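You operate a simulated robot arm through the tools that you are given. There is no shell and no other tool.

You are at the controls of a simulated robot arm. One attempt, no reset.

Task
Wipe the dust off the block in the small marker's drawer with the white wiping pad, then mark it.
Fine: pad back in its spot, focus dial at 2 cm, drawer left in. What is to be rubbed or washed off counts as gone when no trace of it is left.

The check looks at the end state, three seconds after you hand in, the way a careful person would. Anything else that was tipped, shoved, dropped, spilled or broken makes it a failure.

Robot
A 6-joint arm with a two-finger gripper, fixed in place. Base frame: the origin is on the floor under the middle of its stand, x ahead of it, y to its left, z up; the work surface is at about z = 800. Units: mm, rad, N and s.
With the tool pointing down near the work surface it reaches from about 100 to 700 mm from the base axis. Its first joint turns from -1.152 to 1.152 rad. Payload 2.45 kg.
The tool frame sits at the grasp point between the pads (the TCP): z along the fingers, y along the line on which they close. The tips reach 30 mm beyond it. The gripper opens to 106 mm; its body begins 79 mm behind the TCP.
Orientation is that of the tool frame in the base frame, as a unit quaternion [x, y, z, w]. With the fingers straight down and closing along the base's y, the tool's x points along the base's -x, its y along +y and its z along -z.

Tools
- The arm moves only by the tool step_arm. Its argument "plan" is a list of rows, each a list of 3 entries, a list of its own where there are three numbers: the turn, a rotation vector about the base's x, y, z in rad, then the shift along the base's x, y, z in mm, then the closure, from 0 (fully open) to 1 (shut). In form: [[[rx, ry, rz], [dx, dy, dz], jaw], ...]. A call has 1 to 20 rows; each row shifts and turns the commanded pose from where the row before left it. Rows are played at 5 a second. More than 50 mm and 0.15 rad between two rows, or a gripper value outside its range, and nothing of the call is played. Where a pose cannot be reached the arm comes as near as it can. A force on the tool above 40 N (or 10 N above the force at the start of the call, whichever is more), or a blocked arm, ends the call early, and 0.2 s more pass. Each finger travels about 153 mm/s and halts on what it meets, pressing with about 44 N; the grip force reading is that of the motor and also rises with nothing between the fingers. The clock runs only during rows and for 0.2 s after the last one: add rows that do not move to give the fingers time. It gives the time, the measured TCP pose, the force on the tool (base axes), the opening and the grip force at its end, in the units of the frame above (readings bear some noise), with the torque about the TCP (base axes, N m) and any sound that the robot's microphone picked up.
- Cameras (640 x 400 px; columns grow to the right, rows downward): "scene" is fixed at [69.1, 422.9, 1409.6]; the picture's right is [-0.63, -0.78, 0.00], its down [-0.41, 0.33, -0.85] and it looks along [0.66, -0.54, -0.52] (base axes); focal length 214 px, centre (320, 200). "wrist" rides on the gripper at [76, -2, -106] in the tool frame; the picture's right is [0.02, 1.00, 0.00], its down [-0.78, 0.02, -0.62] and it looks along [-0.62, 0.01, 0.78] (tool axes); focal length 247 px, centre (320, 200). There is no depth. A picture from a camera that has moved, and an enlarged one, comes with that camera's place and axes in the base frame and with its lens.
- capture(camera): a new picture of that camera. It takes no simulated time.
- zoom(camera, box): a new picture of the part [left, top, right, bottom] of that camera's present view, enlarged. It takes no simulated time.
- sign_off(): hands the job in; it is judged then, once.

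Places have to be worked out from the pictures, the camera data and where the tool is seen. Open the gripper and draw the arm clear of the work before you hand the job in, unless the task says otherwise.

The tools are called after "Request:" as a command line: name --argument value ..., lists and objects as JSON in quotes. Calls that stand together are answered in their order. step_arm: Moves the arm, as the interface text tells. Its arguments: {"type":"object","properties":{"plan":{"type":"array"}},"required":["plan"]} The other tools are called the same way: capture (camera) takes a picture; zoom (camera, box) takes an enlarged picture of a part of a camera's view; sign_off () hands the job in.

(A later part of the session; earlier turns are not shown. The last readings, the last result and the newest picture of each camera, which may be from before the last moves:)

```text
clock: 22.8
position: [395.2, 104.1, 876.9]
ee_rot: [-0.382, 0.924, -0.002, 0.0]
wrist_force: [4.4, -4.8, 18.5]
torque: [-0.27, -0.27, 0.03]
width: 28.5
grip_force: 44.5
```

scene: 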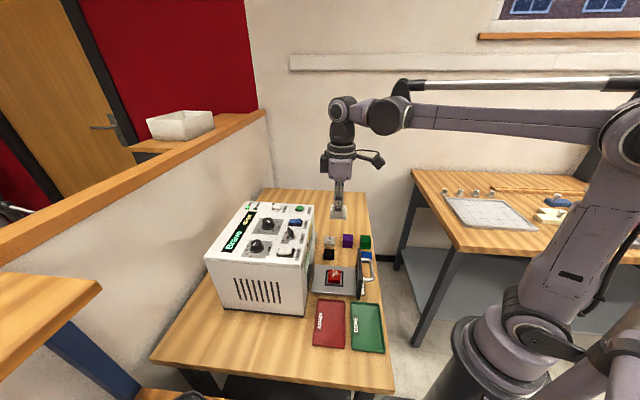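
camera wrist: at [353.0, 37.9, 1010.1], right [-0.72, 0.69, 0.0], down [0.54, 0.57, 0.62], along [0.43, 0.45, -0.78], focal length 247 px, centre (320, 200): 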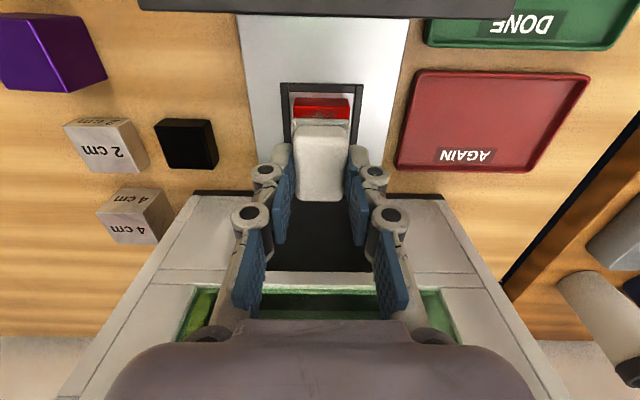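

Contact holds at about 18 N with clear rubbing drag. I'll stroke to the other side.

Request:
step_arm --plan '[[[0, 0, 0], [2.8, -2.8, 0], 0.85], [[0, 0, 0], [2.8, -2.8, 0], 0.85], [[0, 0, 0], [2.8, -2.8, 0], 0.85], [[0, 0, 0], [2.8, -2.8, 0], 0.85], [[0, 0, 0], [2.8, -2.8, 0], 0.85], [[0, 0, 0], [2.8, -2.8, 0], 0.85], [[0, 0, 0], [2.8, -2.8, 0], 0.85], [[0, 0, 0], [2.8, -2.8, 0], 0.85]]'

Request:
zoom --camera "scene" --box '[320, 245, 370, 300]'

Request:
zoom --camera "wrist" --box '[250, 60, 394, 210]'

```text
clock: 24.6
position: [416.4, 81.2, 878.3]
ee_rot: [-0.382, 0.924, 0.0, 0.001]
wrist_force: [-1.9, 1.3, 3.4]
torque: [0.09, 0.1, -0.01]
width: 28.4
grip_force: 44.4
```

```text
7.27 times, centred on (345, 272) of scene
camera zoom: at [69.0, 422.9, 1409.6], right [-0.63, -0.78, 0.0], down [-0.41, 0.33, -0.85], along [0.66, -0.54, -0.52], focal length 1560 px, centre (138, -327)
```

zoom: 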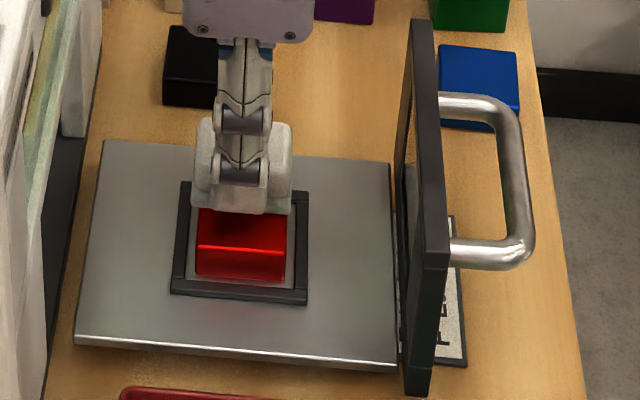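

```text
2.67 times, centred on (322, 135) of wrist
camera zoom: at [365.0, 26.3, 984.0], right [-0.72, 0.69, 0.0], down [0.54, 0.57, 0.62], along [0.43, 0.45, -0.78], focal length 659 px, centre (315, 373)
```

zoom: 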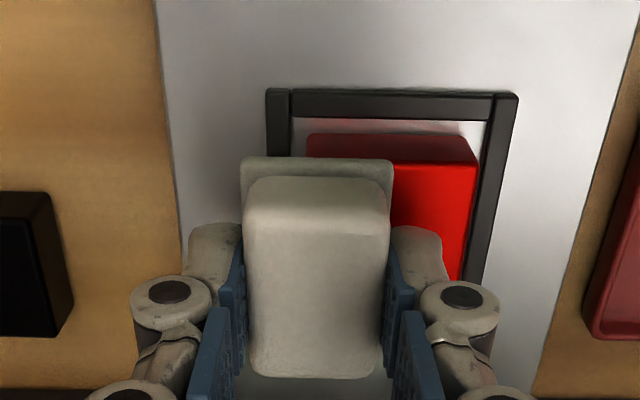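

The exposed half looks clean already. I'll lower 0.4 mm to keep pressure and do another full pass both ways.

Request:
step_arm --plan '[[[0, 0, 0], [0, 0, -0.4], 0.85], [[0, 0, 0], [-2.8, 2.8, 0], 0.85], [[0, 0, 0], [-2.8, 2.8, 0], 0.85], [[0, 0, 0], [-2.8, 2.8, 0], 0.85], [[0, 0, 0], [-2.8, 2.8, 0], 0.85], [[0, 0, 0], [-2.8, 2.8, 0], 0.85], [[0, 0, 0], [-2.8, 2.8, 0], 0.85], [[0, 0, 0], [-2.8, 2.8, 0], 0.85], [[0, 0, 0], [-2.8, 2.8, 0], 0.85]]'

Request:
zoom --camera "wrist" --box '[250, 60, 394, 210]'

```text
clock: 26.6
position: [394.0, 104.9, 877.2]
ee_rot: [-0.383, 0.924, 0.0, 0.0]
wrist_force: [5.8, -4.0, 20.3]
torque: [-0.32, -0.33, -0.02]
width: 28.2
grip_force: 44.3
```

```text
2.67 times, centred on (322, 135) of wrist
camera zoom: at [342.2, 49.7, 983.5], right [-0.72, 0.69, 0.0], down [0.54, 0.57, 0.62], along [0.43, 0.45, -0.78], focal length 659 px, centre (315, 373)
```

zoom: 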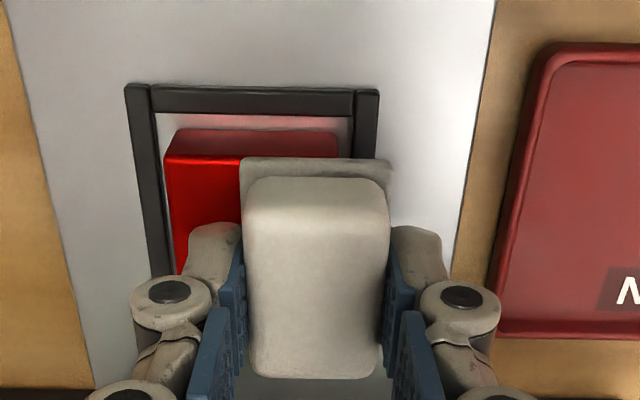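

That half looks clean as well. One more pass across and back to the middle, then lift and inspect.

Request:
step_arm --plan '[[[0, 0, 0], [2.8, -2.8, 0], 0.85], [[0, 0, 0], [2.8, -2.8, 0], 0.85], [[0, 0, 0], [2.8, -2.8, 0], 0.85], [[0, 0, 0], [2.8, -2.8, 0], 0.85], [[0, 0, 0], [2.8, -2.8, -0.2], 0.85], [[0, 0, 0], [2.8, -2.8, -0.1], 0.85], [[0, 0, 0], [2.8, -2.8, 0], 0.85], [[0, 0, 0], [2.8, -2.8, 0], 0.85], [[0, 0, 0], [-2.8, 2.8, 0], 0.85], [[0, 0, 0], [-2.8, 2.8, 0], 0.85], [[0, 0, 0], [-2.8, 2.8, 0.2], 0.85], [[0, 0, 0], [-2.8, 2.8, 0.1], 0.85], [[0, 0, 0], [0, 0, 10], 0.85], [[0, 0, 0], [0, 0, 35], 0.85], [[0, 0, 0], [0, 0, 35], 0.85], [[0, 0, 0], [0, 0, 35], 0.85], [[0, 0, 0], [0, 0, 0], 0.85]]'

Request:
zoom --camera "wrist" --box '[270, 40, 374, 130]'

Request:
zoom --camera "scene" --box '[320, 245, 370, 300]'

```text
clock: 30.2
position: [405.8, 94.0, 991.3]
ee_rot: [-0.383, 0.924, 0.001, -0.001]
wrist_force: [1.5, 0.6, -0.6]
torque: [0.01, -0.01, 0.0]
width: 28.4
grip_force: 44.3
```

```text
4.44 times, centred on (322, 85) of wrist
camera zoom: at [353.8, 39.4, 1098.2], right [-0.72, 0.69, 0.0], down [0.54, 0.57, 0.62], along [0.43, 0.45, -0.78], focal length 1098 px, centre (311, 711)
```

zoom: 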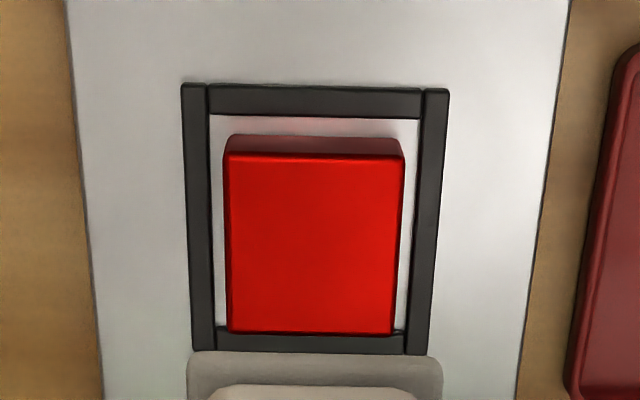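

```text
7.27 times, centred on (345, 272) of scene
camera zoom: at [69.1, 422.9, 1409.6], right [-0.63, -0.78, 0.0], down [-0.41, 0.33, -0.85], along [0.66, -0.54, -0.52], focal length 1560 px, centre (138, -327)
```

zoom: 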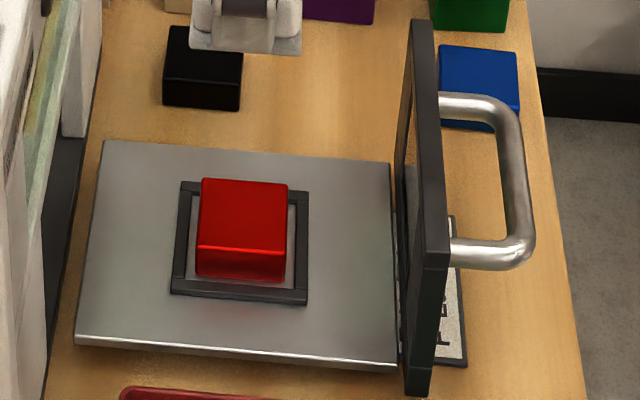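

The block looks clean; I'll zoom in harder to check for any faint traces.

Request:
zoom --camera "wrist" --box '[298, 68, 342, 104]'

Request:
zoom --camera "scene" --box '[330, 263, 350, 287]'

```text
11.11 times, centred on (320, 86) of wrist
camera zoom: at [353.8, 39.4, 1098.2], right [-0.72, 0.69, 0.0], down [0.54, 0.57, 0.62], along [0.43, 0.45, -0.78], focal length 2744 px, centre (320, 1467)
```

zoom: 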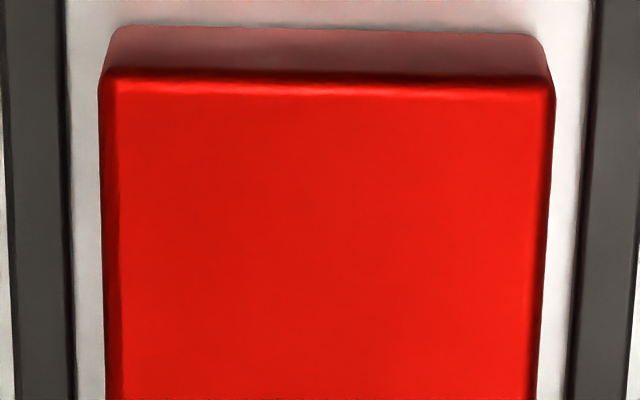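

```text
16.00 times, centred on (340, 275) of scene
camera zoom: at [69.1, 422.9, 1409.6], right [-0.63, -0.78, 0.0], down [-0.41, 0.33, -0.85], along [0.66, -0.54, -0.52], focal length 3432 px, centre (0, -1000)
```

zoom: 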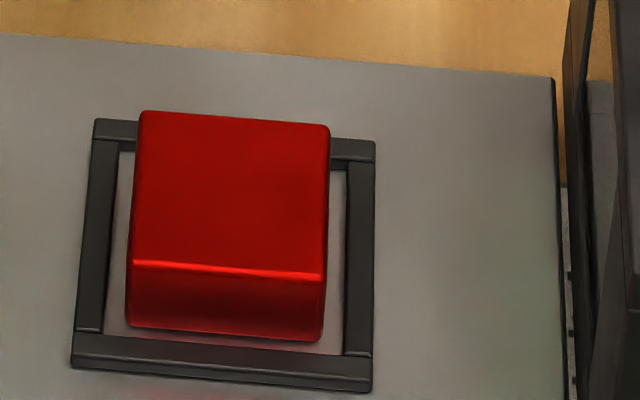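

No trace of dust remains. Now I raise the pad, turn back by -90° and carry it above its original spot.

Request:
step_arm --plan '[[[0, 0, 0], [0, 0, 30.35], 0.85], [[0, 0, 0], [0, 0, 30.35], 0.85], [[0, 0, 0], [0, 0, 30.35], 0.85], [[0, 0, 0], [0, 0, 30.35], 0.85], [[0, 0, -0.1309], [-4.583, 20.567, 0], 0.85], [[0, 0, -0.1309], [-4.583, 20.567, 0], 0.85], [[0, 0, -0.1309], [-4.583, 20.567, 0], 0.85], [[0, 0, -0.1309], [-4.583, 20.567, 0], 0.85], [[0, 0, -0.1309], [-4.583, 20.567, 0], 0.85], [[0, 0, -0.1309], [-4.583, 20.567, 0], 0.85], [[0, 0, -0.1309], [-4.583, 20.567, 0], 0.85], [[0, 0, -0.1309], [-4.583, 20.567, 0], 0.85], [[0, 0, -0.1309], [-4.583, 20.567, 0], 0.85], [[0, 0, -0.1309], [-4.583, 20.567, 0], 0.85], [[0, 0, -0.1309], [-4.583, 20.567, 0], 0.85], [[0, 0, -0.1309], [-4.587, 20.563, 0], 0.85], [[0, 0, 0], [0, 0, 0], 0.85]]'

Request:
capture --camera "wrist"

```text
clock: 33.8
position: [350.6, 340.0, 1112.5]
ee_rot: [0.384, 0.923, 0.0, 0.0]
wrist_force: [-0.6, -0.6, -0.9]
torque: [0.0, 0.04, 0.03]
width: 28.3
grip_force: 44.4
```

```text
taken
camera wrist: at [295.2, 393.8, 1219.1], right [0.69, 0.72, 0.0], down [0.56, -0.54, 0.62], along [0.45, -0.43, -0.78], focal length 247 px, centre (320, 200)
```

wrist: 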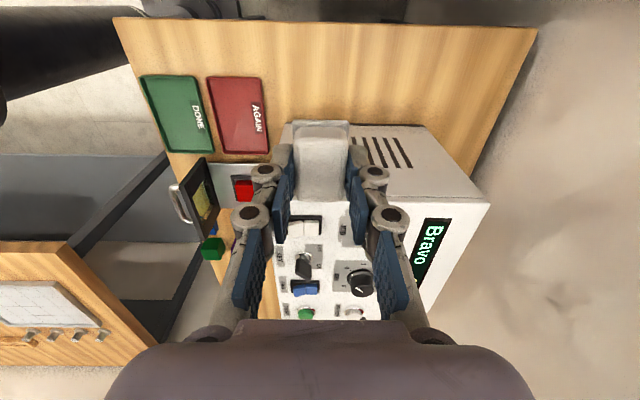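

I'm back over the spot; I'll descend to a few millimetres above the table.

Request:
step_arm --plan '[[[0, 0, 0], [0, 0, -40], 0.85], [[0, 0, 0], [0, 0, -40], 0.85], [[0, 0, 0], [0, 0, -40], 0.85], [[0, 0, 0], [0, 0, -40], 0.85], [[0, 0, 0], [0, 0, -40], 0.85], [[0, 0, 0], [0, 0, -40], 0.85], [[0, 0, 0], [0, 0, -28], 0.85], [[0, 0, 0], [0, 0, -3], 0.85], [[0, 0, 0], [0, 0, -1], 0.85], [[0, 0, 0], [0, 0, 0], 0.85]]'

Request:
zoom --camera "scene" --box '[240, 300, 330, 370]'

Request:
capture --camera "wrist"

```text
clock: 36.0
position: [351.5, 339.5, 840.4]
ee_rot: [0.383, 0.924, 0.0, 0.0]
wrist_force: [0.4, 0.1, 0.0]
torque: [-0.03, 0.03, -0.01]
width: 28.4
grip_force: 44.0
```

```text
5.71 times, centred on (285, 335) of scene
camera zoom: at [69.1, 422.9, 1409.6], right [-0.63, -0.78, 0.0], down [-0.41, 0.33, -0.85], along [0.66, -0.54, -0.52], focal length 1226 px, centre (520, -571)
```

zoom: 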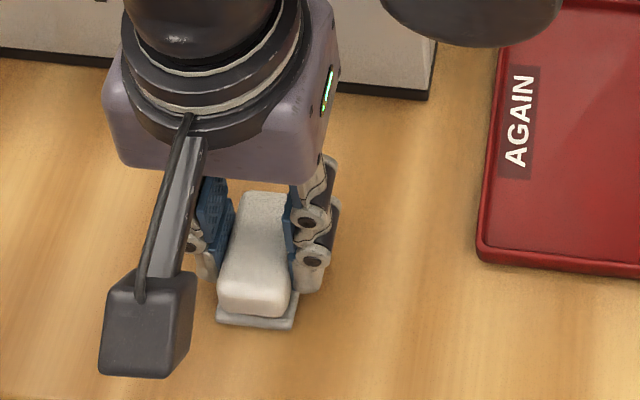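

```text
taken
camera wrist: at [296.7, 393.2, 946.5], right [0.69, 0.72, 0.0], down [0.57, -0.54, 0.62], along [0.45, -0.43, -0.78], focal length 247 px, centre (320, 200)
```

wrist: 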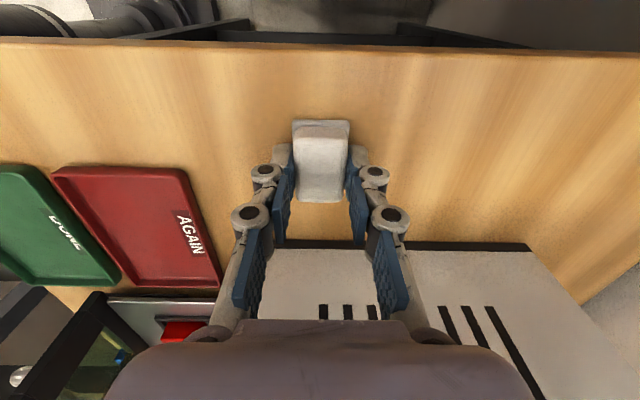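

To put the pad exactly where it was, I'll compare it with the same scene zoom I took at the start.

Request:
zoom --camera "scene" --box '[230, 320, 310, 370]'

```text
8.00 times, centred on (270, 345) of scene
camera zoom: at [69.1, 422.9, 1409.6], right [-0.63, -0.78, 0.0], down [-0.41, 0.33, -0.85], along [0.66, -0.54, -0.52], focal length 1716 px, centre (720, -960)
```

zoom: 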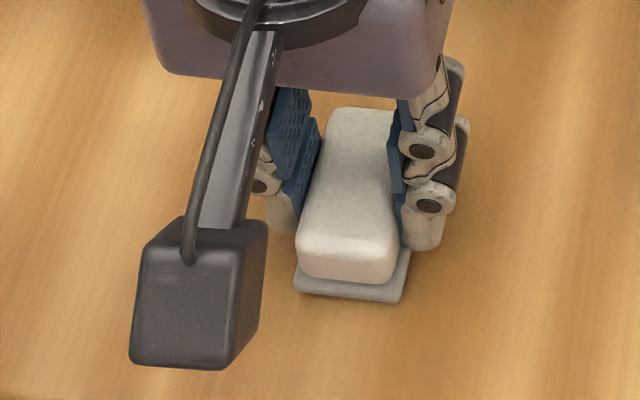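

Comparing sole corners, the pad is now about 2.4 mm toward -y of its original place and ~2 mm above the table. I'll correct by (-0.4, +2.3), lower to contact, and compare again before releasing.

Request:
step_arm --plan '[[[0, 0, 0], [-0.2, 1.2, 0], 0.85], [[0, 0, 0], [-0.2, 1.1, -1], 0.85], [[0, 0, 0], [0, 0, 0], 0.85]]'

Request:
zoom --camera "scene" --box '[230, 320, 310, 370]'

```text
clock: 36.8
position: [350.4, 340.7, 838.7]
ee_rot: [0.383, 0.924, 0.0, 0.0]
wrist_force: [-0.9, 0.5, 0.6]
torque: [-0.04, -0.04, 0.01]
width: 28.4
grip_force: 43.9
```

```text
8.00 times, centred on (270, 345) of scene
camera zoom: at [69.1, 422.9, 1409.6], right [-0.63, -0.78, 0.0], down [-0.41, 0.33, -0.85], along [0.66, -0.54, -0.52], focal length 1716 px, centre (720, -960)
```

zoom: 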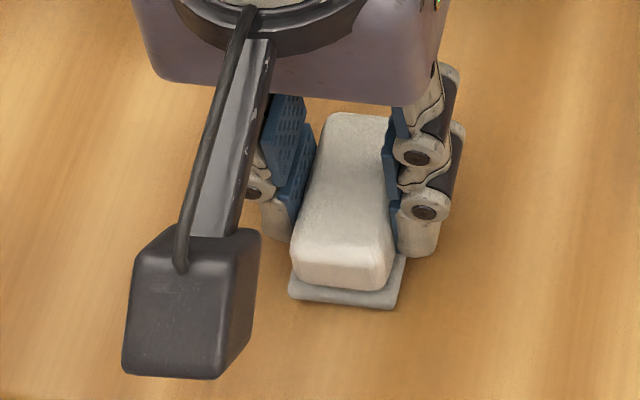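

The sole corners now nearly match the original; only about 1-2 mm of height remains. I'll lower in small steps to contact.

Request:
step_arm --plan '[[[0, 0, 0], [0, 0, -0.7], 0.85], [[0, 0, 0], [0, 0, 0], 0.85]]'

```text
clock: 37.4
position: [351.4, 343.0, 839.4]
ee_rot: [0.383, 0.924, 0.0, 0.0]
wrist_force: [-0.5, 0.4, -0.2]
torque: [0.01, -0.04, -0.02]
width: 28.4
grip_force: 44.0
```

No contact yet; lowering a bit further.

Request:
step_arm --plan '[[[0, 0, 0], [0, 0, -0.7], 0.85], [[0, 0, 0], [0, 0, 0], 0.85]]'

Request:
zoom --camera "scene" --box '[230, 320, 310, 370]'

```text
clock: 38.0
position: [350.4, 343.3, 838.6]
ee_rot: [0.382, 0.924, 0.0, 0.0]
wrist_force: [0.1, -0.6, -1.0]
torque: [0.0, 0.03, -0.04]
width: 28.5
grip_force: 43.8
```

```text
8.00 times, centred on (270, 345) of scene
camera zoom: at [69.1, 422.9, 1409.6], right [-0.63, -0.78, 0.0], down [-0.41, 0.33, -0.85], along [0.66, -0.54, -0.52], focal length 1716 px, centre (720, -960)
```

zoom: 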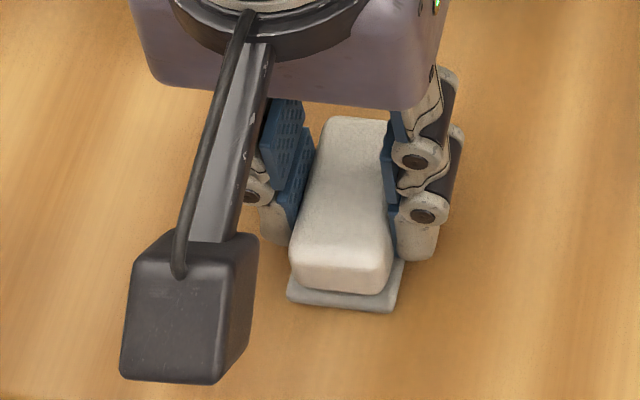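

The corners now match the original picture. One more small step to feel contact.

Request:
step_arm --plan '[[[0, 0, 0], [0, 0, -0.5], 0.85], [[0, 0, 0], [0, 0, 0], 0.85]]'

```text
clock: 38.6
position: [350.5, 342.7, 839.8]
ee_rot: [0.384, 0.924, 0.0, -0.001]
wrist_force: [-1.0, -0.9, -0.5]
torque: [-0.01, -0.01, -0.02]
width: 28.4
grip_force: 43.4
```

Request:
step_arm --plan '[[[0, 0, 0], [0, 0, -0.6], 0.85], [[0, 0, 0], [0, 0, 0], 0.85]]'

Request:
zoom --camera "scene" --box '[250, 330, 290, 365]'

```text
clock: 39.2
position: [350.2, 342.3, 837.3]
ee_rot: [0.383, 0.924, 0.0, 0.0]
wrist_force: [-0.6, 0.0, 14.1]
torque: [-0.06, -0.05, -0.04]
width: 28.6
grip_force: 43.8
```

```text
11.43 times, centred on (270, 348) of scene
camera zoom: at [68.9, 422.7, 1409.6], right [-0.63, -0.78, 0.0], down [-0.41, 0.33, -0.85], along [0.66, -0.54, -0.52], focal length 2451 px, centre (891, -1486)
```

zoom: 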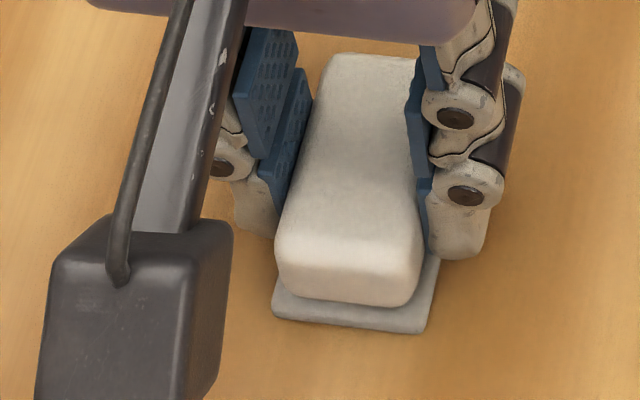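

The pad rests on the table. I'll ease the pressure and open the fingers, then lift clear.

Request:
step_arm --plan '[[[0, 0, 0], [0, 0, 0.3], 0.85], [[0, 0, 0], [0, 0, 0], 0.7], [[0, 0, 0], [0, 0, 0], 0.6], [[0, 0, 0], [0, 0, 0], 0.45], [[0, 0, 0], [0, 0, 0], 0.35], [[0, 0, 0], [0, 0, 30], 0.35], [[0, 0, 0], [0, 0, 40], 0.35], [[0, 0, 0], [0, 0, 40], 0.35], [[0, 0, 0], [0, 0, 40], 0.35], [[0, 0, 0], [0, 0, 40], 0.35], [[0, 0, 0], [0, 0, 40], 0.35], [[0, 0, 0], [0, 0, 40], 0.35], [[0, 0, 0], [0, 0, 0], 0.35]]'

Request:
zoom --camera "scene" --box '[230, 320, 310, 370]'

Request:
capture --camera "wrist"

```text
clock: 42.0
position: [350.2, 344.1, 1108.7]
ee_rot: [0.383, 0.924, 0.0, 0.0]
wrist_force: [-0.1, 0.2, -0.7]
torque: [0.02, 0.01, 0.01]
width: 69.0
grip_force: 0.1
```

```text
8.00 times, centred on (270, 345) of scene
camera zoom: at [69.1, 422.9, 1409.6], right [-0.63, -0.78, 0.0], down [-0.41, 0.33, -0.85], along [0.66, -0.54, -0.52], focal length 1716 px, centre (720, -960)
```

zoom: 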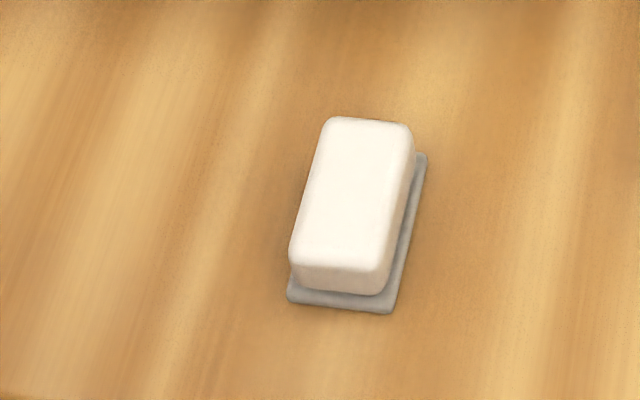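

```text
taken
camera wrist: at [295.4, 396.3, 1214.3], right [0.69, 0.72, 0.0], down [0.57, -0.54, 0.62], along [0.45, -0.43, -0.78], focal length 247 px, centre (320, 200)
```

wrist: 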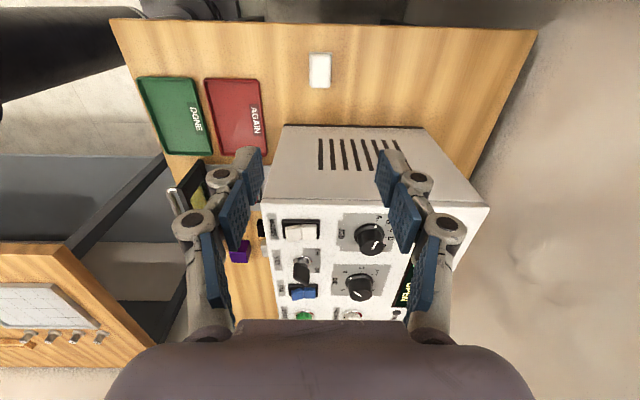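

The pad is back exactly as it was at the start. Next I go with closed fingers, turned +90°, to outside the drawer's handle (bar around (334, -15)) to look at it before pushing.

Request:
step_arm --plan '[[[0, 0, 0.1309], [-4.8, -30.17, 0], 0.5], [[0, 0, 0.1309], [-4.8, -30.17, 0], 0.7], [[0, 0, 0.1309], [-4.8, -30.17, 0], 0.9], [[0, 0, 0.1309], [-4.8, -30.17, 0], 1], [[0, 0, 0.1309], [-4.8, -30.17, 0], 1], [[0, 0, 0.1309], [-4.8, -30.17, 0], 1], [[0, 0, 0.1309], [-4.8, -30.17, 0], 1], [[0, 0, 0.1309], [-4.8, -30.17, 0], 1], [[0, 0, 0.1309], [-4.8, -30.17, 0], 1], [[0, 0, 0.1309], [-4.8, -30.17, 0], 1], [[0, 0, 0.1309], [-4.8, -30.17, 0], 1], [[0, 0, 0.1309], [-4.8, -30.17, 0], 1], [[0, 0, 0], [0, 0, 0], 1]]'

Request:
capture --camera "wrist"

Request:
capture --camera "scene"

```text
clock: 44.8
position: [292.7, -21.3, 1108.7]
ee_rot: [-0.383, 0.924, 0.0, -0.001]
wrist_force: [0.1, 0.3, -0.7]
torque: [0.0, -0.01, 0.01]
width: 0.1
grip_force: 28.2
```

```text
taken
camera wrist: at [241.2, -76.1, 1214.2], right [-0.72, 0.69, 0.0], down [0.54, 0.57, 0.62], along [0.43, 0.45, -0.78], focal length 247 px, centre (320, 200)
```

wrist: 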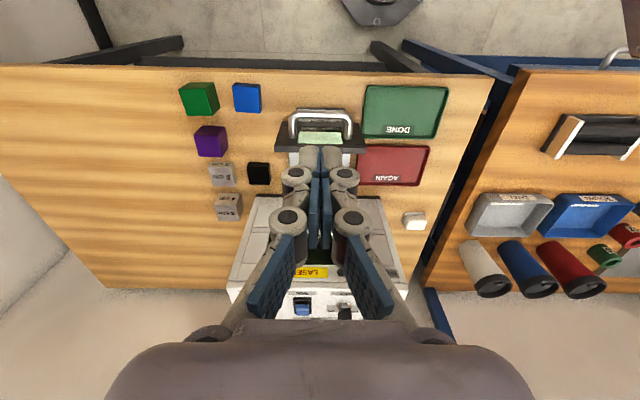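

```text
taken
```

scene: 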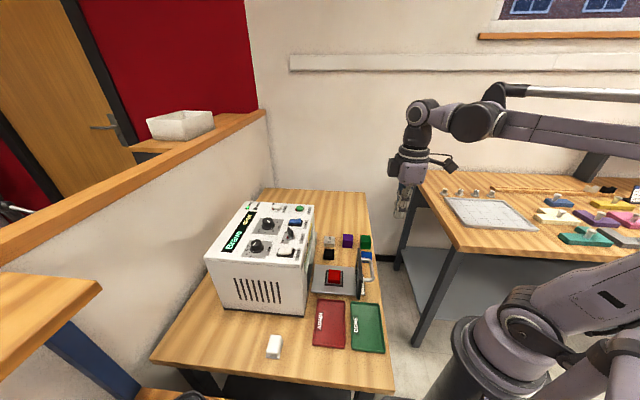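

Now I'll zoom into the handle and drawer front from above and from the scene camera.

Request:
zoom --camera "wrist" --box '[260, 90, 380, 180]'

Request:
zoom --camera "scene" --box '[320, 230, 400, 310]'

```text
4.44 times, centred on (320, 135) of wrist
camera zoom: at [241.2, -76.1, 1214.2], right [-0.72, 0.69, 0.0], down [0.54, 0.57, 0.62], along [0.43, 0.45, -0.78], focal length 1098 px, centre (320, 489)
```

zoom: 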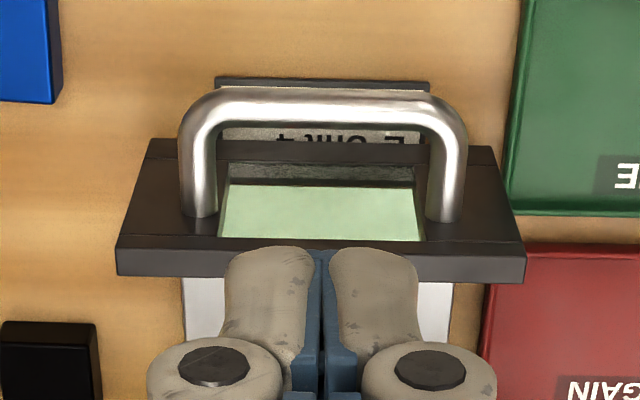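

```text
5.00 times, centred on (360, 270) of scene
camera zoom: at [69.1, 422.9, 1409.6], right [-0.63, -0.78, 0.0], down [-0.41, 0.33, -0.85], along [0.66, -0.54, -0.52], focal length 1072 px, centre (120, -150)
```

zoom: 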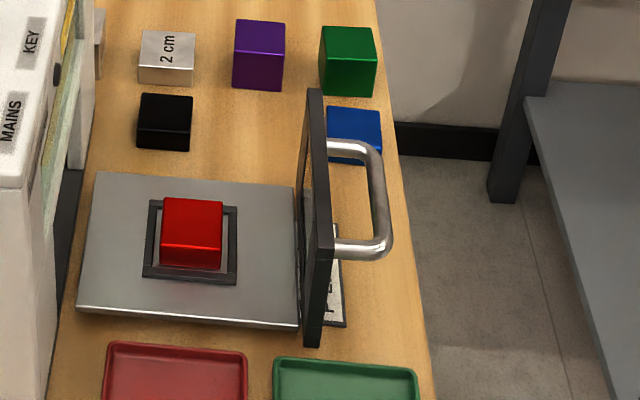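

The handle is a horizontal bar at roughly (321, 7) and z≈875, centred in front of my fingers. I'll lower the closed fingers straight down outside the bar to TCP z≈880.

Request:
step_arm --plan '[[[0, 0, 0], [0, 0, -40], 1], [[0, 0, 0], [0, 0, -40], 1], [[0, 0, 0], [0, 0, -40], 1], [[0, 0, 0], [0, 0, -40], 1], [[0, 0, 0], [0, 0, -40], 1], [[0, 0, 0], [0, 0, -26.9], 1], [[0, 0, 0], [0, 0, 0], 1]]'

Request:
zoom --camera "scene" --box '[310, 220, 420, 310]'

Request:
capture --camera "wrist"

```text
clock: 46.4
position: [291.2, -21.1, 879.4]
ee_rot: [-0.383, 0.924, 0.0, 0.0]
wrist_force: [0.2, -0.6, 0.3]
torque: [0.02, -0.01, 0.02]
width: 0.2
grip_force: 28.5
```

```text
4.44 times, centred on (365, 265) of scene
camera zoom: at [69.1, 422.9, 1409.6], right [-0.63, -0.78, 0.0], down [-0.41, 0.33, -0.85], along [0.66, -0.54, -0.52], focal length 953 px, centre (120, -89)
```

zoom: 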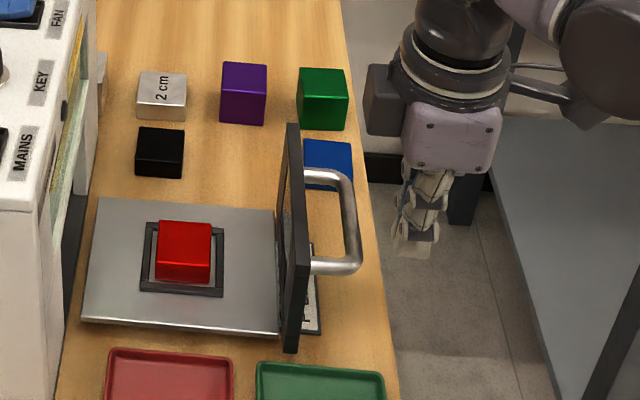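

```text
taken
camera wrist: at [239.5, -76.1, 986.5], right [-0.72, 0.69, 0.0], down [0.54, 0.57, 0.62], along [0.43, 0.45, -0.78], focal length 247 px, centre (320, 200)
```

wrist: 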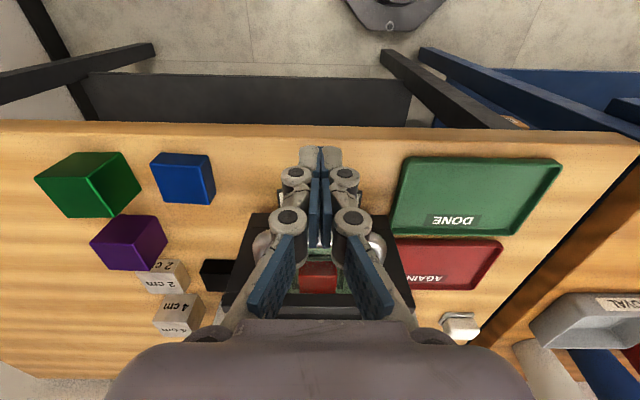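

Relative to my fingertips the bar is about 47 mm ahead and roughly at z≈885. I'll raise 12 mm and advance 20 mm toward it, then check.

Request:
step_arm --plan '[[[0, 0, 0], [0, 0, 12], 1], [[0, 0, 0], [7.07, 7.07, 0], 1], [[0, 0, 0], [7.07, 7.07, 0], 1], [[0, 0, 0], [0, 0, 0], 1]]'

Request:
zoom --camera "scene" --box '[330, 225, 400, 295]'

Request:
zoom --camera "wrist" --box '[240, 120, 400, 300]'

```text
clock: 47.4
position: [306.3, -5.3, 891.8]
ee_rot: [-0.383, 0.924, 0.0, 0.0]
wrist_force: [-0.3, -0.2, 0.6]
torque: [0.0, 0.02, 0.0]
width: 0.0
grip_force: 28.3
```

```text
5.71 times, centred on (365, 260) of scene
camera zoom: at [69.1, 422.9, 1409.6], right [-0.63, -0.78, 0.0], down [-0.41, 0.33, -0.85], along [0.66, -0.54, -0.52], focal length 1226 px, centre (63, -143)
```

zoom: 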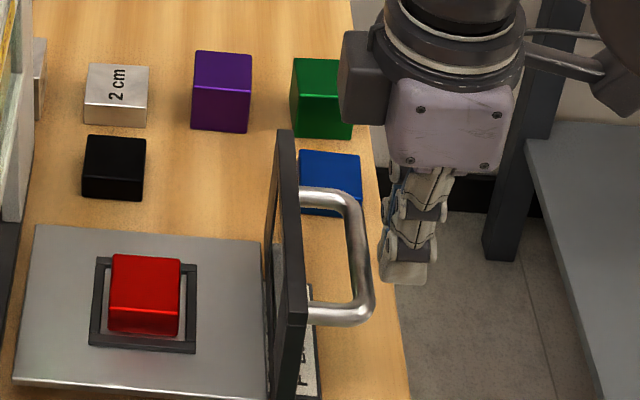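

```text
2.22 times, centred on (320, 210) of wrist
camera zoom: at [253.9, -61.4, 999.4], right [-0.72, 0.69, 0.0], down [0.54, 0.57, 0.62], along [0.43, 0.45, -0.78], focal length 549 px, centre (320, 178)
```

zoom: 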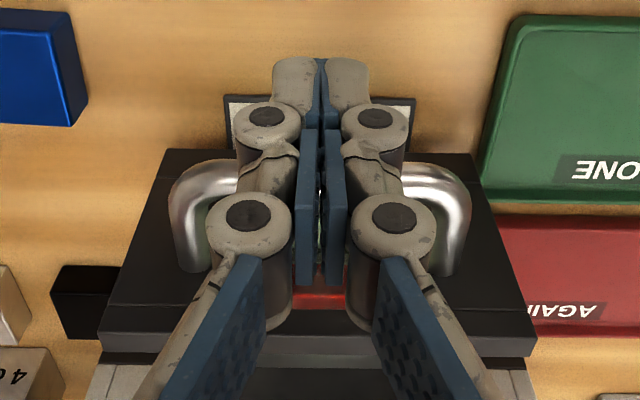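

The fingers are about 10 mm short of the bar at a good height. I'll advance gently 24 mm and read the force to feel the drawer's resistance.

Request:
step_arm --plan '[[[0, 0, 0], [4.24, 4.24, 0], 1], [[0, 0, 0], [4.24, 4.24, 0], 1], [[0, 0, 0], [4.24, 4.24, 0], 1], [[0, 0, 0], [4.24, 4.24, 0], 1]]'

Request:
zoom --camera "scene" --box '[310, 220, 400, 310]'

```text
clock: 48.4
position: [323.8, 11.7, 893.3]
ee_rot: [-0.383, 0.924, -0.001, -0.001]
wrist_force: [-0.4, -0.9, -0.5]
torque: [-0.03, 0.02, -0.02]
width: 0.1
grip_force: 28.1
```

```text
4.44 times, centred on (355, 265) of scene
camera zoom: at [69.1, 422.9, 1409.6], right [-0.63, -0.78, 0.0], down [-0.41, 0.33, -0.85], along [0.66, -0.54, -0.52], focal length 953 px, centre (164, -89)
```

zoom: 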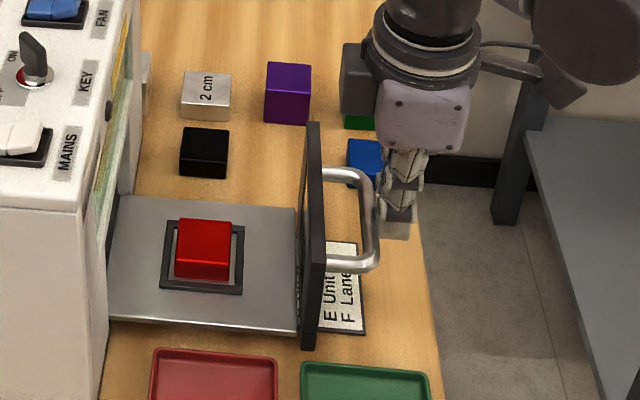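

The drawer glides in easily, uncovering a job card on the table. I'll keep pushing for another 90 mm.

Request:
step_arm --plan '[[[0, 0, 0], [6.36, 6.36, 0], 1], [[0, 0, 0], [6.36, 6.36, 0], 1], [[0, 0, 0], [6.36, 6.36, 0], 1], [[0, 0, 0], [6.36, 6.36, 0], 1], [[0, 0, 0], [6.36, 6.36, 0], 1], [[0, 0, 0], [6.36, 6.36, 0], 1], [[0, 0, 0], [6.36, 6.36, 0], 1], [[0, 0, 0], [6.36, 6.36, 0], 1], [[0, 0, 0], [6.36, 6.36, 0], 1], [[0, 0, 0], [6.36, 6.36, 0], 1]]'

Request:
capture --camera "scene"

Request:
zoom --camera "scene" --box '[280, 200, 390, 310]'

```text
clock: 50.6
position: [388.9, 74.5, 892.4]
ee_rot: [-0.383, 0.924, -0.001, 0.001]
wrist_force: [-0.2, -0.4, -0.5]
torque: [-0.02, 0.01, 0.03]
width: 0.0
grip_force: 29.0
```

```text
taken
```

scene: 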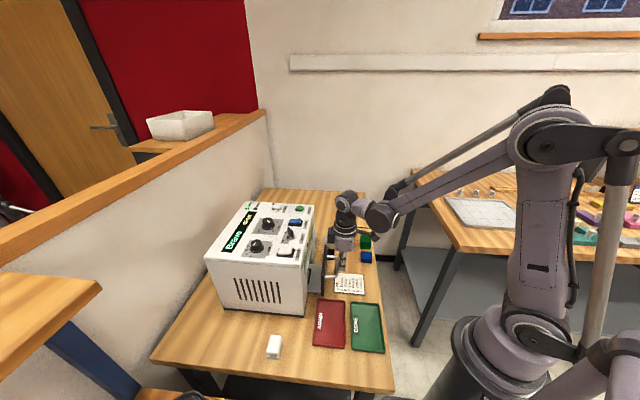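

```text
3.64 times, centred on (335, 255) of scene
camera zoom: at [69.1, 422.9, 1409.6], right [-0.63, -0.78, 0.0], down [-0.41, 0.33, -0.85], along [0.66, -0.54, -0.52], focal length 780 px, centre (266, 0)
```

zoom: 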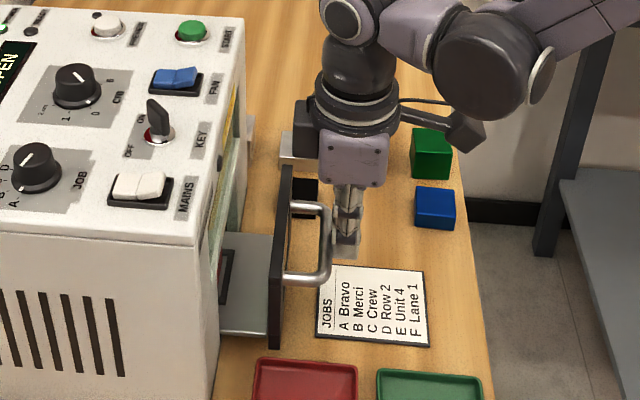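

The job card lists A as "Bravo", which is what the display shows. The drawer is about 50 mm from closed; I'll continue with smaller steps and let the contact force stop me.

Request:
step_arm --plan '[[[0, 0, 0], [3.54, 3.54, 0], 1], [[0, 0, 0], [3.54, 3.54, 0], 1], [[0, 0, 0], [3.54, 3.54, 0], 1], [[0, 0, 0], [3.54, 3.54, 0], 1], [[0, 0, 0], [3.54, 3.54, 0], 1], [[0, 0, 0], [3.54, 3.54, 0], 1]]'

Request:
zoom --camera "scene" --box '[280, 200, 390, 310]'

Request:
capture --camera "wrist"

```text
clock: 52.0
position: [408.6, 97.1, 893.6]
ee_rot: [-0.382, 0.924, 0.0, 0.0]
wrist_force: [-0.1, -1.5, 0.2]
torque: [-0.07, 0.03, 0.0]
width: 0.2
grip_force: 29.0
```

```text
3.64 times, centred on (335, 255) of scene
camera zoom: at [69.1, 422.9, 1409.6], right [-0.63, -0.78, 0.0], down [-0.41, 0.33, -0.85], along [0.66, -0.54, -0.52], focal length 780 px, centre (266, 0)
```

zoom: 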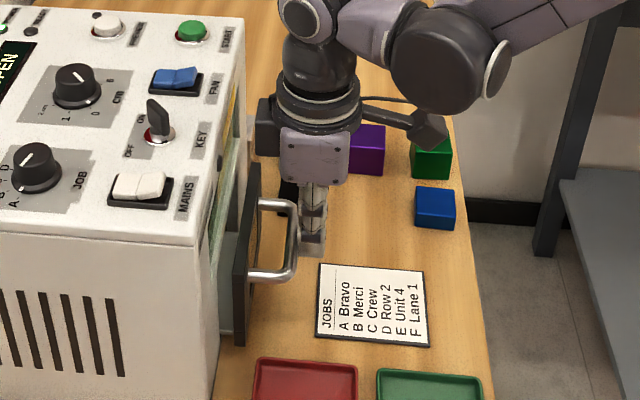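

```text
taken
camera wrist: at [356.5, 41.7, 1000.0], right [-0.72, 0.69, 0.0], down [0.54, 0.57, 0.62], along [0.43, 0.45, -0.78], focal length 247 px, centre (320, 200)
```

wrist: 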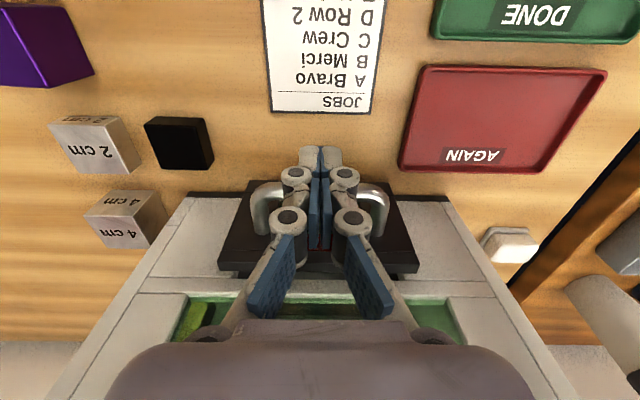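

The gripper has a box on its machine side that would come close to the machine's front edge, so I'll back off 5 mm, tilt the tool 0.3 rad away from the machine, and then finish pushing.

Request:
step_arm --plan '[[[0, 0, 0], [-3.54, -3.54, 0], 1], [[0.0707, -0.0707, 0], [0, 0, 0], 1], [[0.0707, -0.0707, 0], [0, 0, 0], 1], [[0.0707, -0.0707, 0], [0, 0, 0], 1], [[0, 0, 0], [0, 0, 0], 1]]'

Request:
zoom --camera "scene" --box '[280, 200, 390, 310]'

```text
clock: 53.2
position: [405.8, 93.0, 894.3]
ee_rot: [-0.378, 0.913, 0.057, 0.14]
wrist_force: [-0.4, -0.2, -0.3]
torque: [-0.06, 0.0, -0.04]
width: 0.0
grip_force: 28.5
```

```text
3.64 times, centred on (335, 255) of scene
camera zoom: at [69.1, 422.9, 1409.6], right [-0.63, -0.78, 0.0], down [-0.41, 0.33, -0.85], along [0.66, -0.54, -0.52], focal length 780 px, centre (266, 0)
```

zoom: 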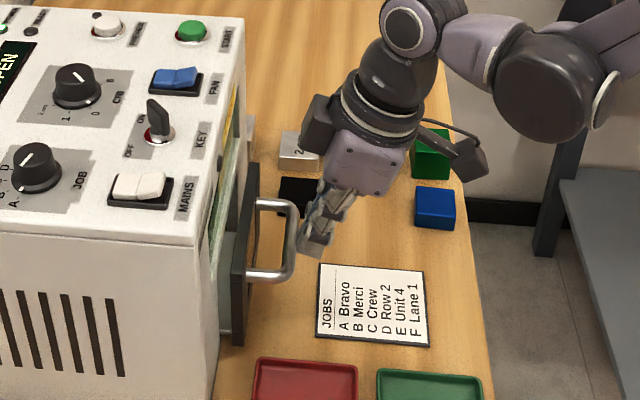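

The tilted fingers give ample room. I'll push on in 4 mm steps until the drawer seats.

Request:
step_arm --plan '[[[0, 0, 0], [2.83, 2.83, 0], 1], [[0, 0, 0], [2.83, 2.83, 0], 1], [[0, 0, 0], [2.83, 2.83, 0], 1], [[0, 0, 0], [2.83, 2.83, 0], 1], [[0, 0, 0], [2.83, 2.83, 0], 1], [[0, 0, 0], [2.83, 2.83, 0], 1]]'

Request:
zoom --camera "scene" --box '[280, 200, 390, 310]'

```text
clock: 54.3
position: [412.8, 100.5, 891.5]
ee_rot: [-0.379, 0.915, 0.055, 0.13]
wrist_force: [-3.6, -4.4, -2.0]
torque: [-0.13, 0.09, 0.08]
width: 0.0
grip_force: 28.5
stopped in row 5: the force on the tool passed its limit at 44 N (the readings are from after the stop); the commanded pose is now the measured one
```

```text
3.64 times, centred on (335, 255) of scene
camera zoom: at [69.0, 422.8, 1409.6], right [-0.63, -0.78, 0.0], down [-0.41, 0.33, -0.85], along [0.66, -0.54, -0.52], focal length 780 px, centre (266, 0)
```

zoom: 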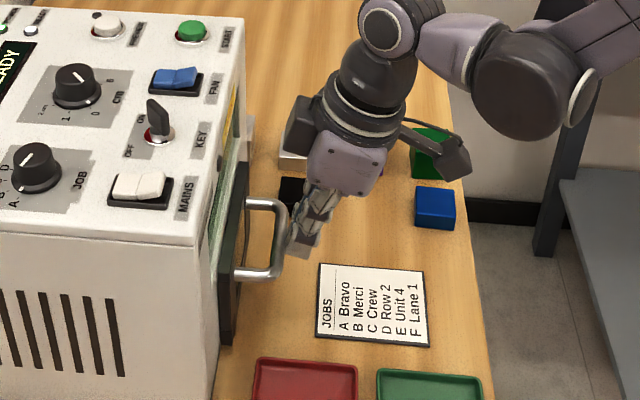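

The push stopped at 44 N and the display now seems to read READY. I'll confirm on the panel and see how the drawer front sits.

Request:
zoom --camera "scene" --box '[220, 195, 320, 260]'

Request:
zoom --camera "scene" --box '[320, 235, 370, 300]'

```text
6.15 times, centred on (270, 228) of scene
camera zoom: at [69.0, 422.8, 1409.6], right [-0.63, -0.78, 0.0], down [-0.41, 0.33, -0.85], along [0.66, -0.54, -0.52], focal length 1320 px, centre (628, 31)
```

zoom: 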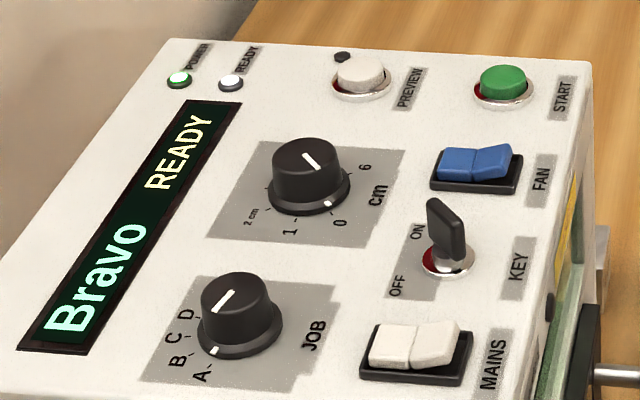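

```text
6.15 times, centred on (345, 268) of scene
camera zoom: at [69.0, 422.8, 1409.6], right [-0.63, -0.78, 0.0], down [-0.41, 0.33, -0.85], along [0.66, -0.54, -0.52], focal length 1320 px, centre (166, -215)
```

zoom: 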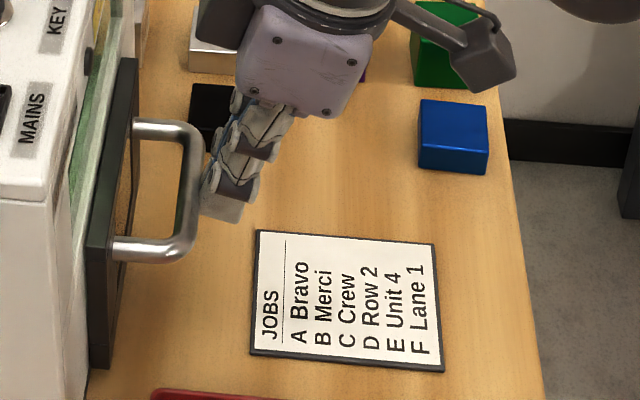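

The drawer is in: display READY with the ready lamp lit. Now I back the fingers off the handle, straighten the tool and rise.

Request:
step_arm --plan '[[[0, 0, 0], [-10.6, -10.6, 0], 1], [[0, 0, 0], [-14.1, -14.1, 0], 1], [[0, 0, 0], [-14.1, -14.1, 10], 1], [[-0.0707, 0.0707, 0], [0, 0, 40], 1], [[-0.0707, 0.0707, 0], [0, 0, 40], 1], [[-0.0707, 0.0707, 0], [0, 0, 40], 0.8], [[0, 0, 0], [0, 0, 40], 0.6], [[0, 0, 0], [0, 0, 40], 0.43], [[0, 0, 0], [0, 0, 30], 0.43], [[0, 0, 0], [0, 0, 0], 0.43]]'

Request:
capture --camera "scene"

Request:
capture --camera "wrist"

```text
clock: 56.5
position: [375.3, 63.1, 1129.7]
ee_rot: [-0.382, 0.924, -0.003, -0.007]
wrist_force: [0.2, 0.1, -0.6]
torque: [0.01, 0.01, -0.01]
width: 60.3
grip_force: 0.1
```

```text
taken
```

scene: 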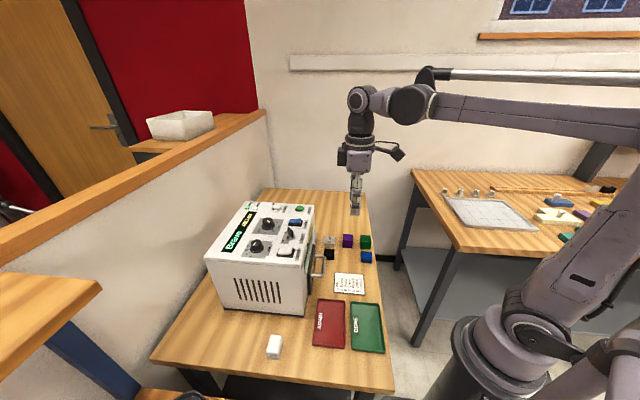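

```text
taken
camera wrist: at [323.5, 8.3, 1238.0], right [-0.72, 0.69, 0.0], down [0.55, 0.57, 0.61], along [0.42, 0.44, -0.79], focal length 247 px, centre (320, 200)
```

wrist: 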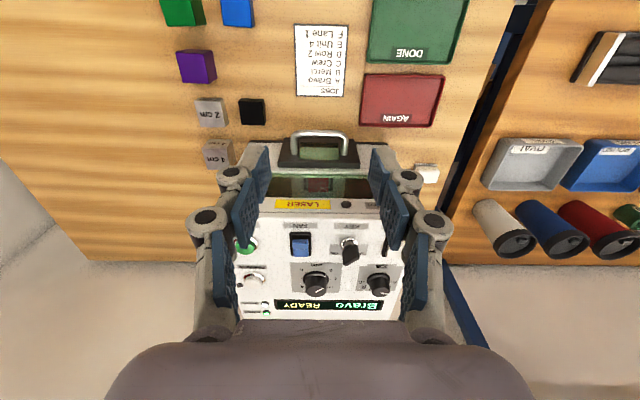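

All clear: drawer in, display READY. I'll correct the small residual tilt and move so the wrist camera looks straight at the focus dial.

Request:
step_arm --plan '[[[0.012, -0.012, 0], [26, 25.5, 5], 0.43], [[0, 0, 0], [26, 25.5, 5], 0.43], [[0, 0, 0], [26, 25.5, 5], 0.43], [[0, 0, 0], [26, 25.5, 5], 0.43], [[0, 0, 0], [0, 0, 0], 0.43]]'

Request:
capture --camera "wrist"

Request:
zoom --camera "wrist" --box '[250, 130, 390, 250]'

```text
clock: 57.7
position: [477.1, 163.5, 1152.3]
ee_rot: [-0.382, 0.924, 0.0, 0.001]
wrist_force: [-0.3, -0.9, -0.4]
torque: [0.02, 0.02, 0.03]
width: 60.2
grip_force: 0.1
```

```text
taken
camera wrist: at [424.4, 108.7, 1258.2], right [-0.72, 0.69, 0.0], down [0.54, 0.56, 0.62], along [0.43, 0.45, -0.78], focal length 247 px, centre (320, 200)
```

wrist: 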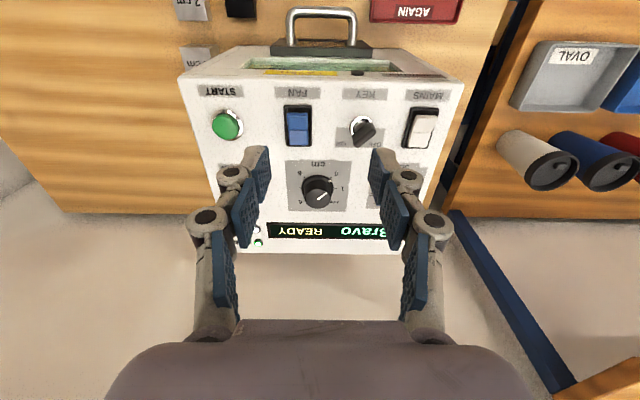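

```text
3.33 times, centred on (320, 190) of wrist
camera zoom: at [424.4, 108.7, 1258.2], right [-0.72, 0.69, 0.0], down [0.54, 0.56, 0.62], along [0.43, 0.45, -0.78], focal length 823 px, centre (320, 233)
```

zoom: 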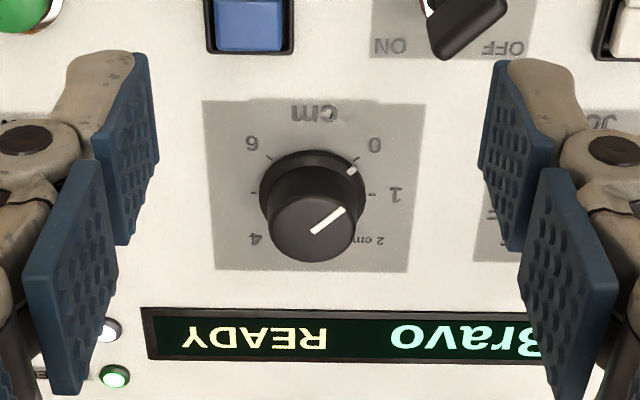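

The dial's scale is clear: 0 at lower left, then 1, 2 cm, …, 6, with 45° between marks, so I need a -90° turn. I'll move over the knob, estimated at about (544, 229) with its top near z≈1045.

Request:
step_arm --plan '[[[0, 0, 0], [22, 21.7, -8], 0.43], [[0, 0, 0], [22, 21.7, -8], 0.43], [[0, 0, 0], [22, 21.7, -8], 0.43], [[0, 0, 0], [0, 0, 0], 0.43]]'

Request:
capture --camera "wrist"

Request:
zoom --camera "wrist" --box '[240, 60, 400, 200]'

Request:
zoom --camera "scene" --box '[220, 160, 330, 260]'

```text
clock: 58.7
position: [543.7, 229.2, 1127.7]
ee_rot: [-0.382, 0.924, 0.0, 0.001]
wrist_force: [-0.3, -0.3, -0.4]
torque: [-0.01, 0.02, 0.01]
width: 60.2
grip_force: 0.0
```

```text
taken
camera wrist: at [490.8, 174.4, 1233.2], right [-0.72, 0.69, 0.0], down [0.54, 0.56, 0.62], along [0.43, 0.45, -0.78], focal length 247 px, centre (320, 200)
```

wrist: 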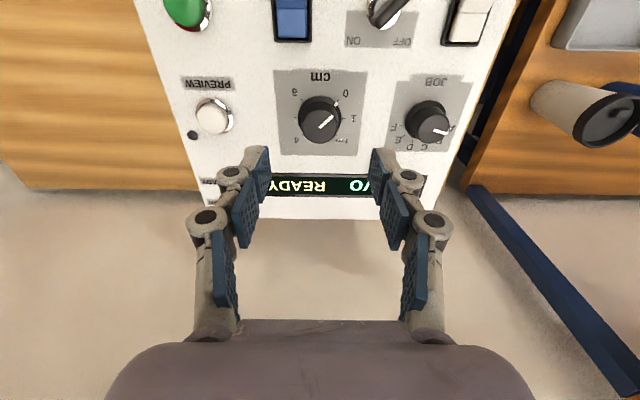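

```text
2.86 times, centred on (320, 130) of wrist
camera zoom: at [490.8, 174.4, 1233.2], right [-0.72, 0.69, 0.0], down [0.54, 0.56, 0.62], along [0.43, 0.45, -0.78], focal length 706 px, centre (320, 400)
```

zoom: 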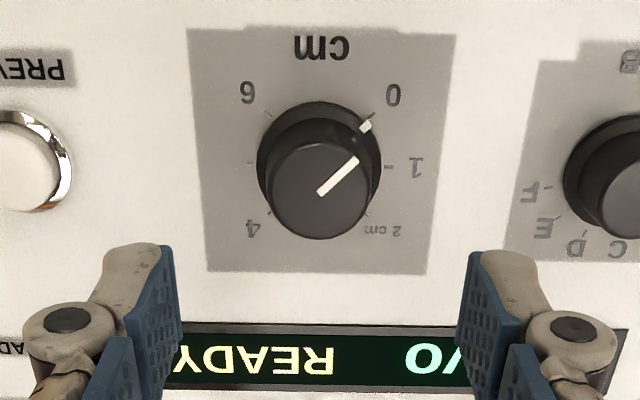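

```text
4.00 times, centred on (275, 210) of scene
camera zoom: at [69.1, 422.9, 1409.6], right [-0.63, -0.78, 0.0], down [-0.41, 0.33, -0.85], along [0.66, -0.54, -0.52], focal length 858 px, centre (500, 160)
```

zoom: 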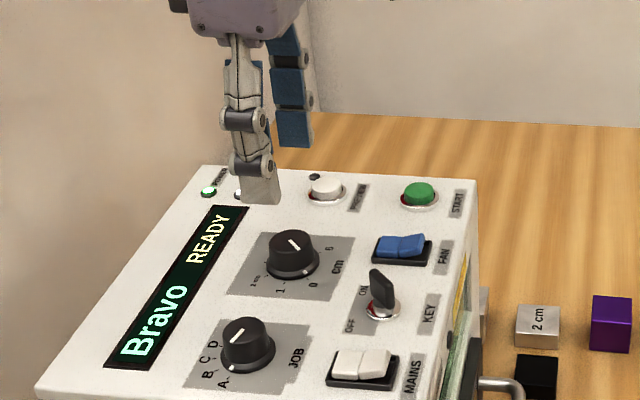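

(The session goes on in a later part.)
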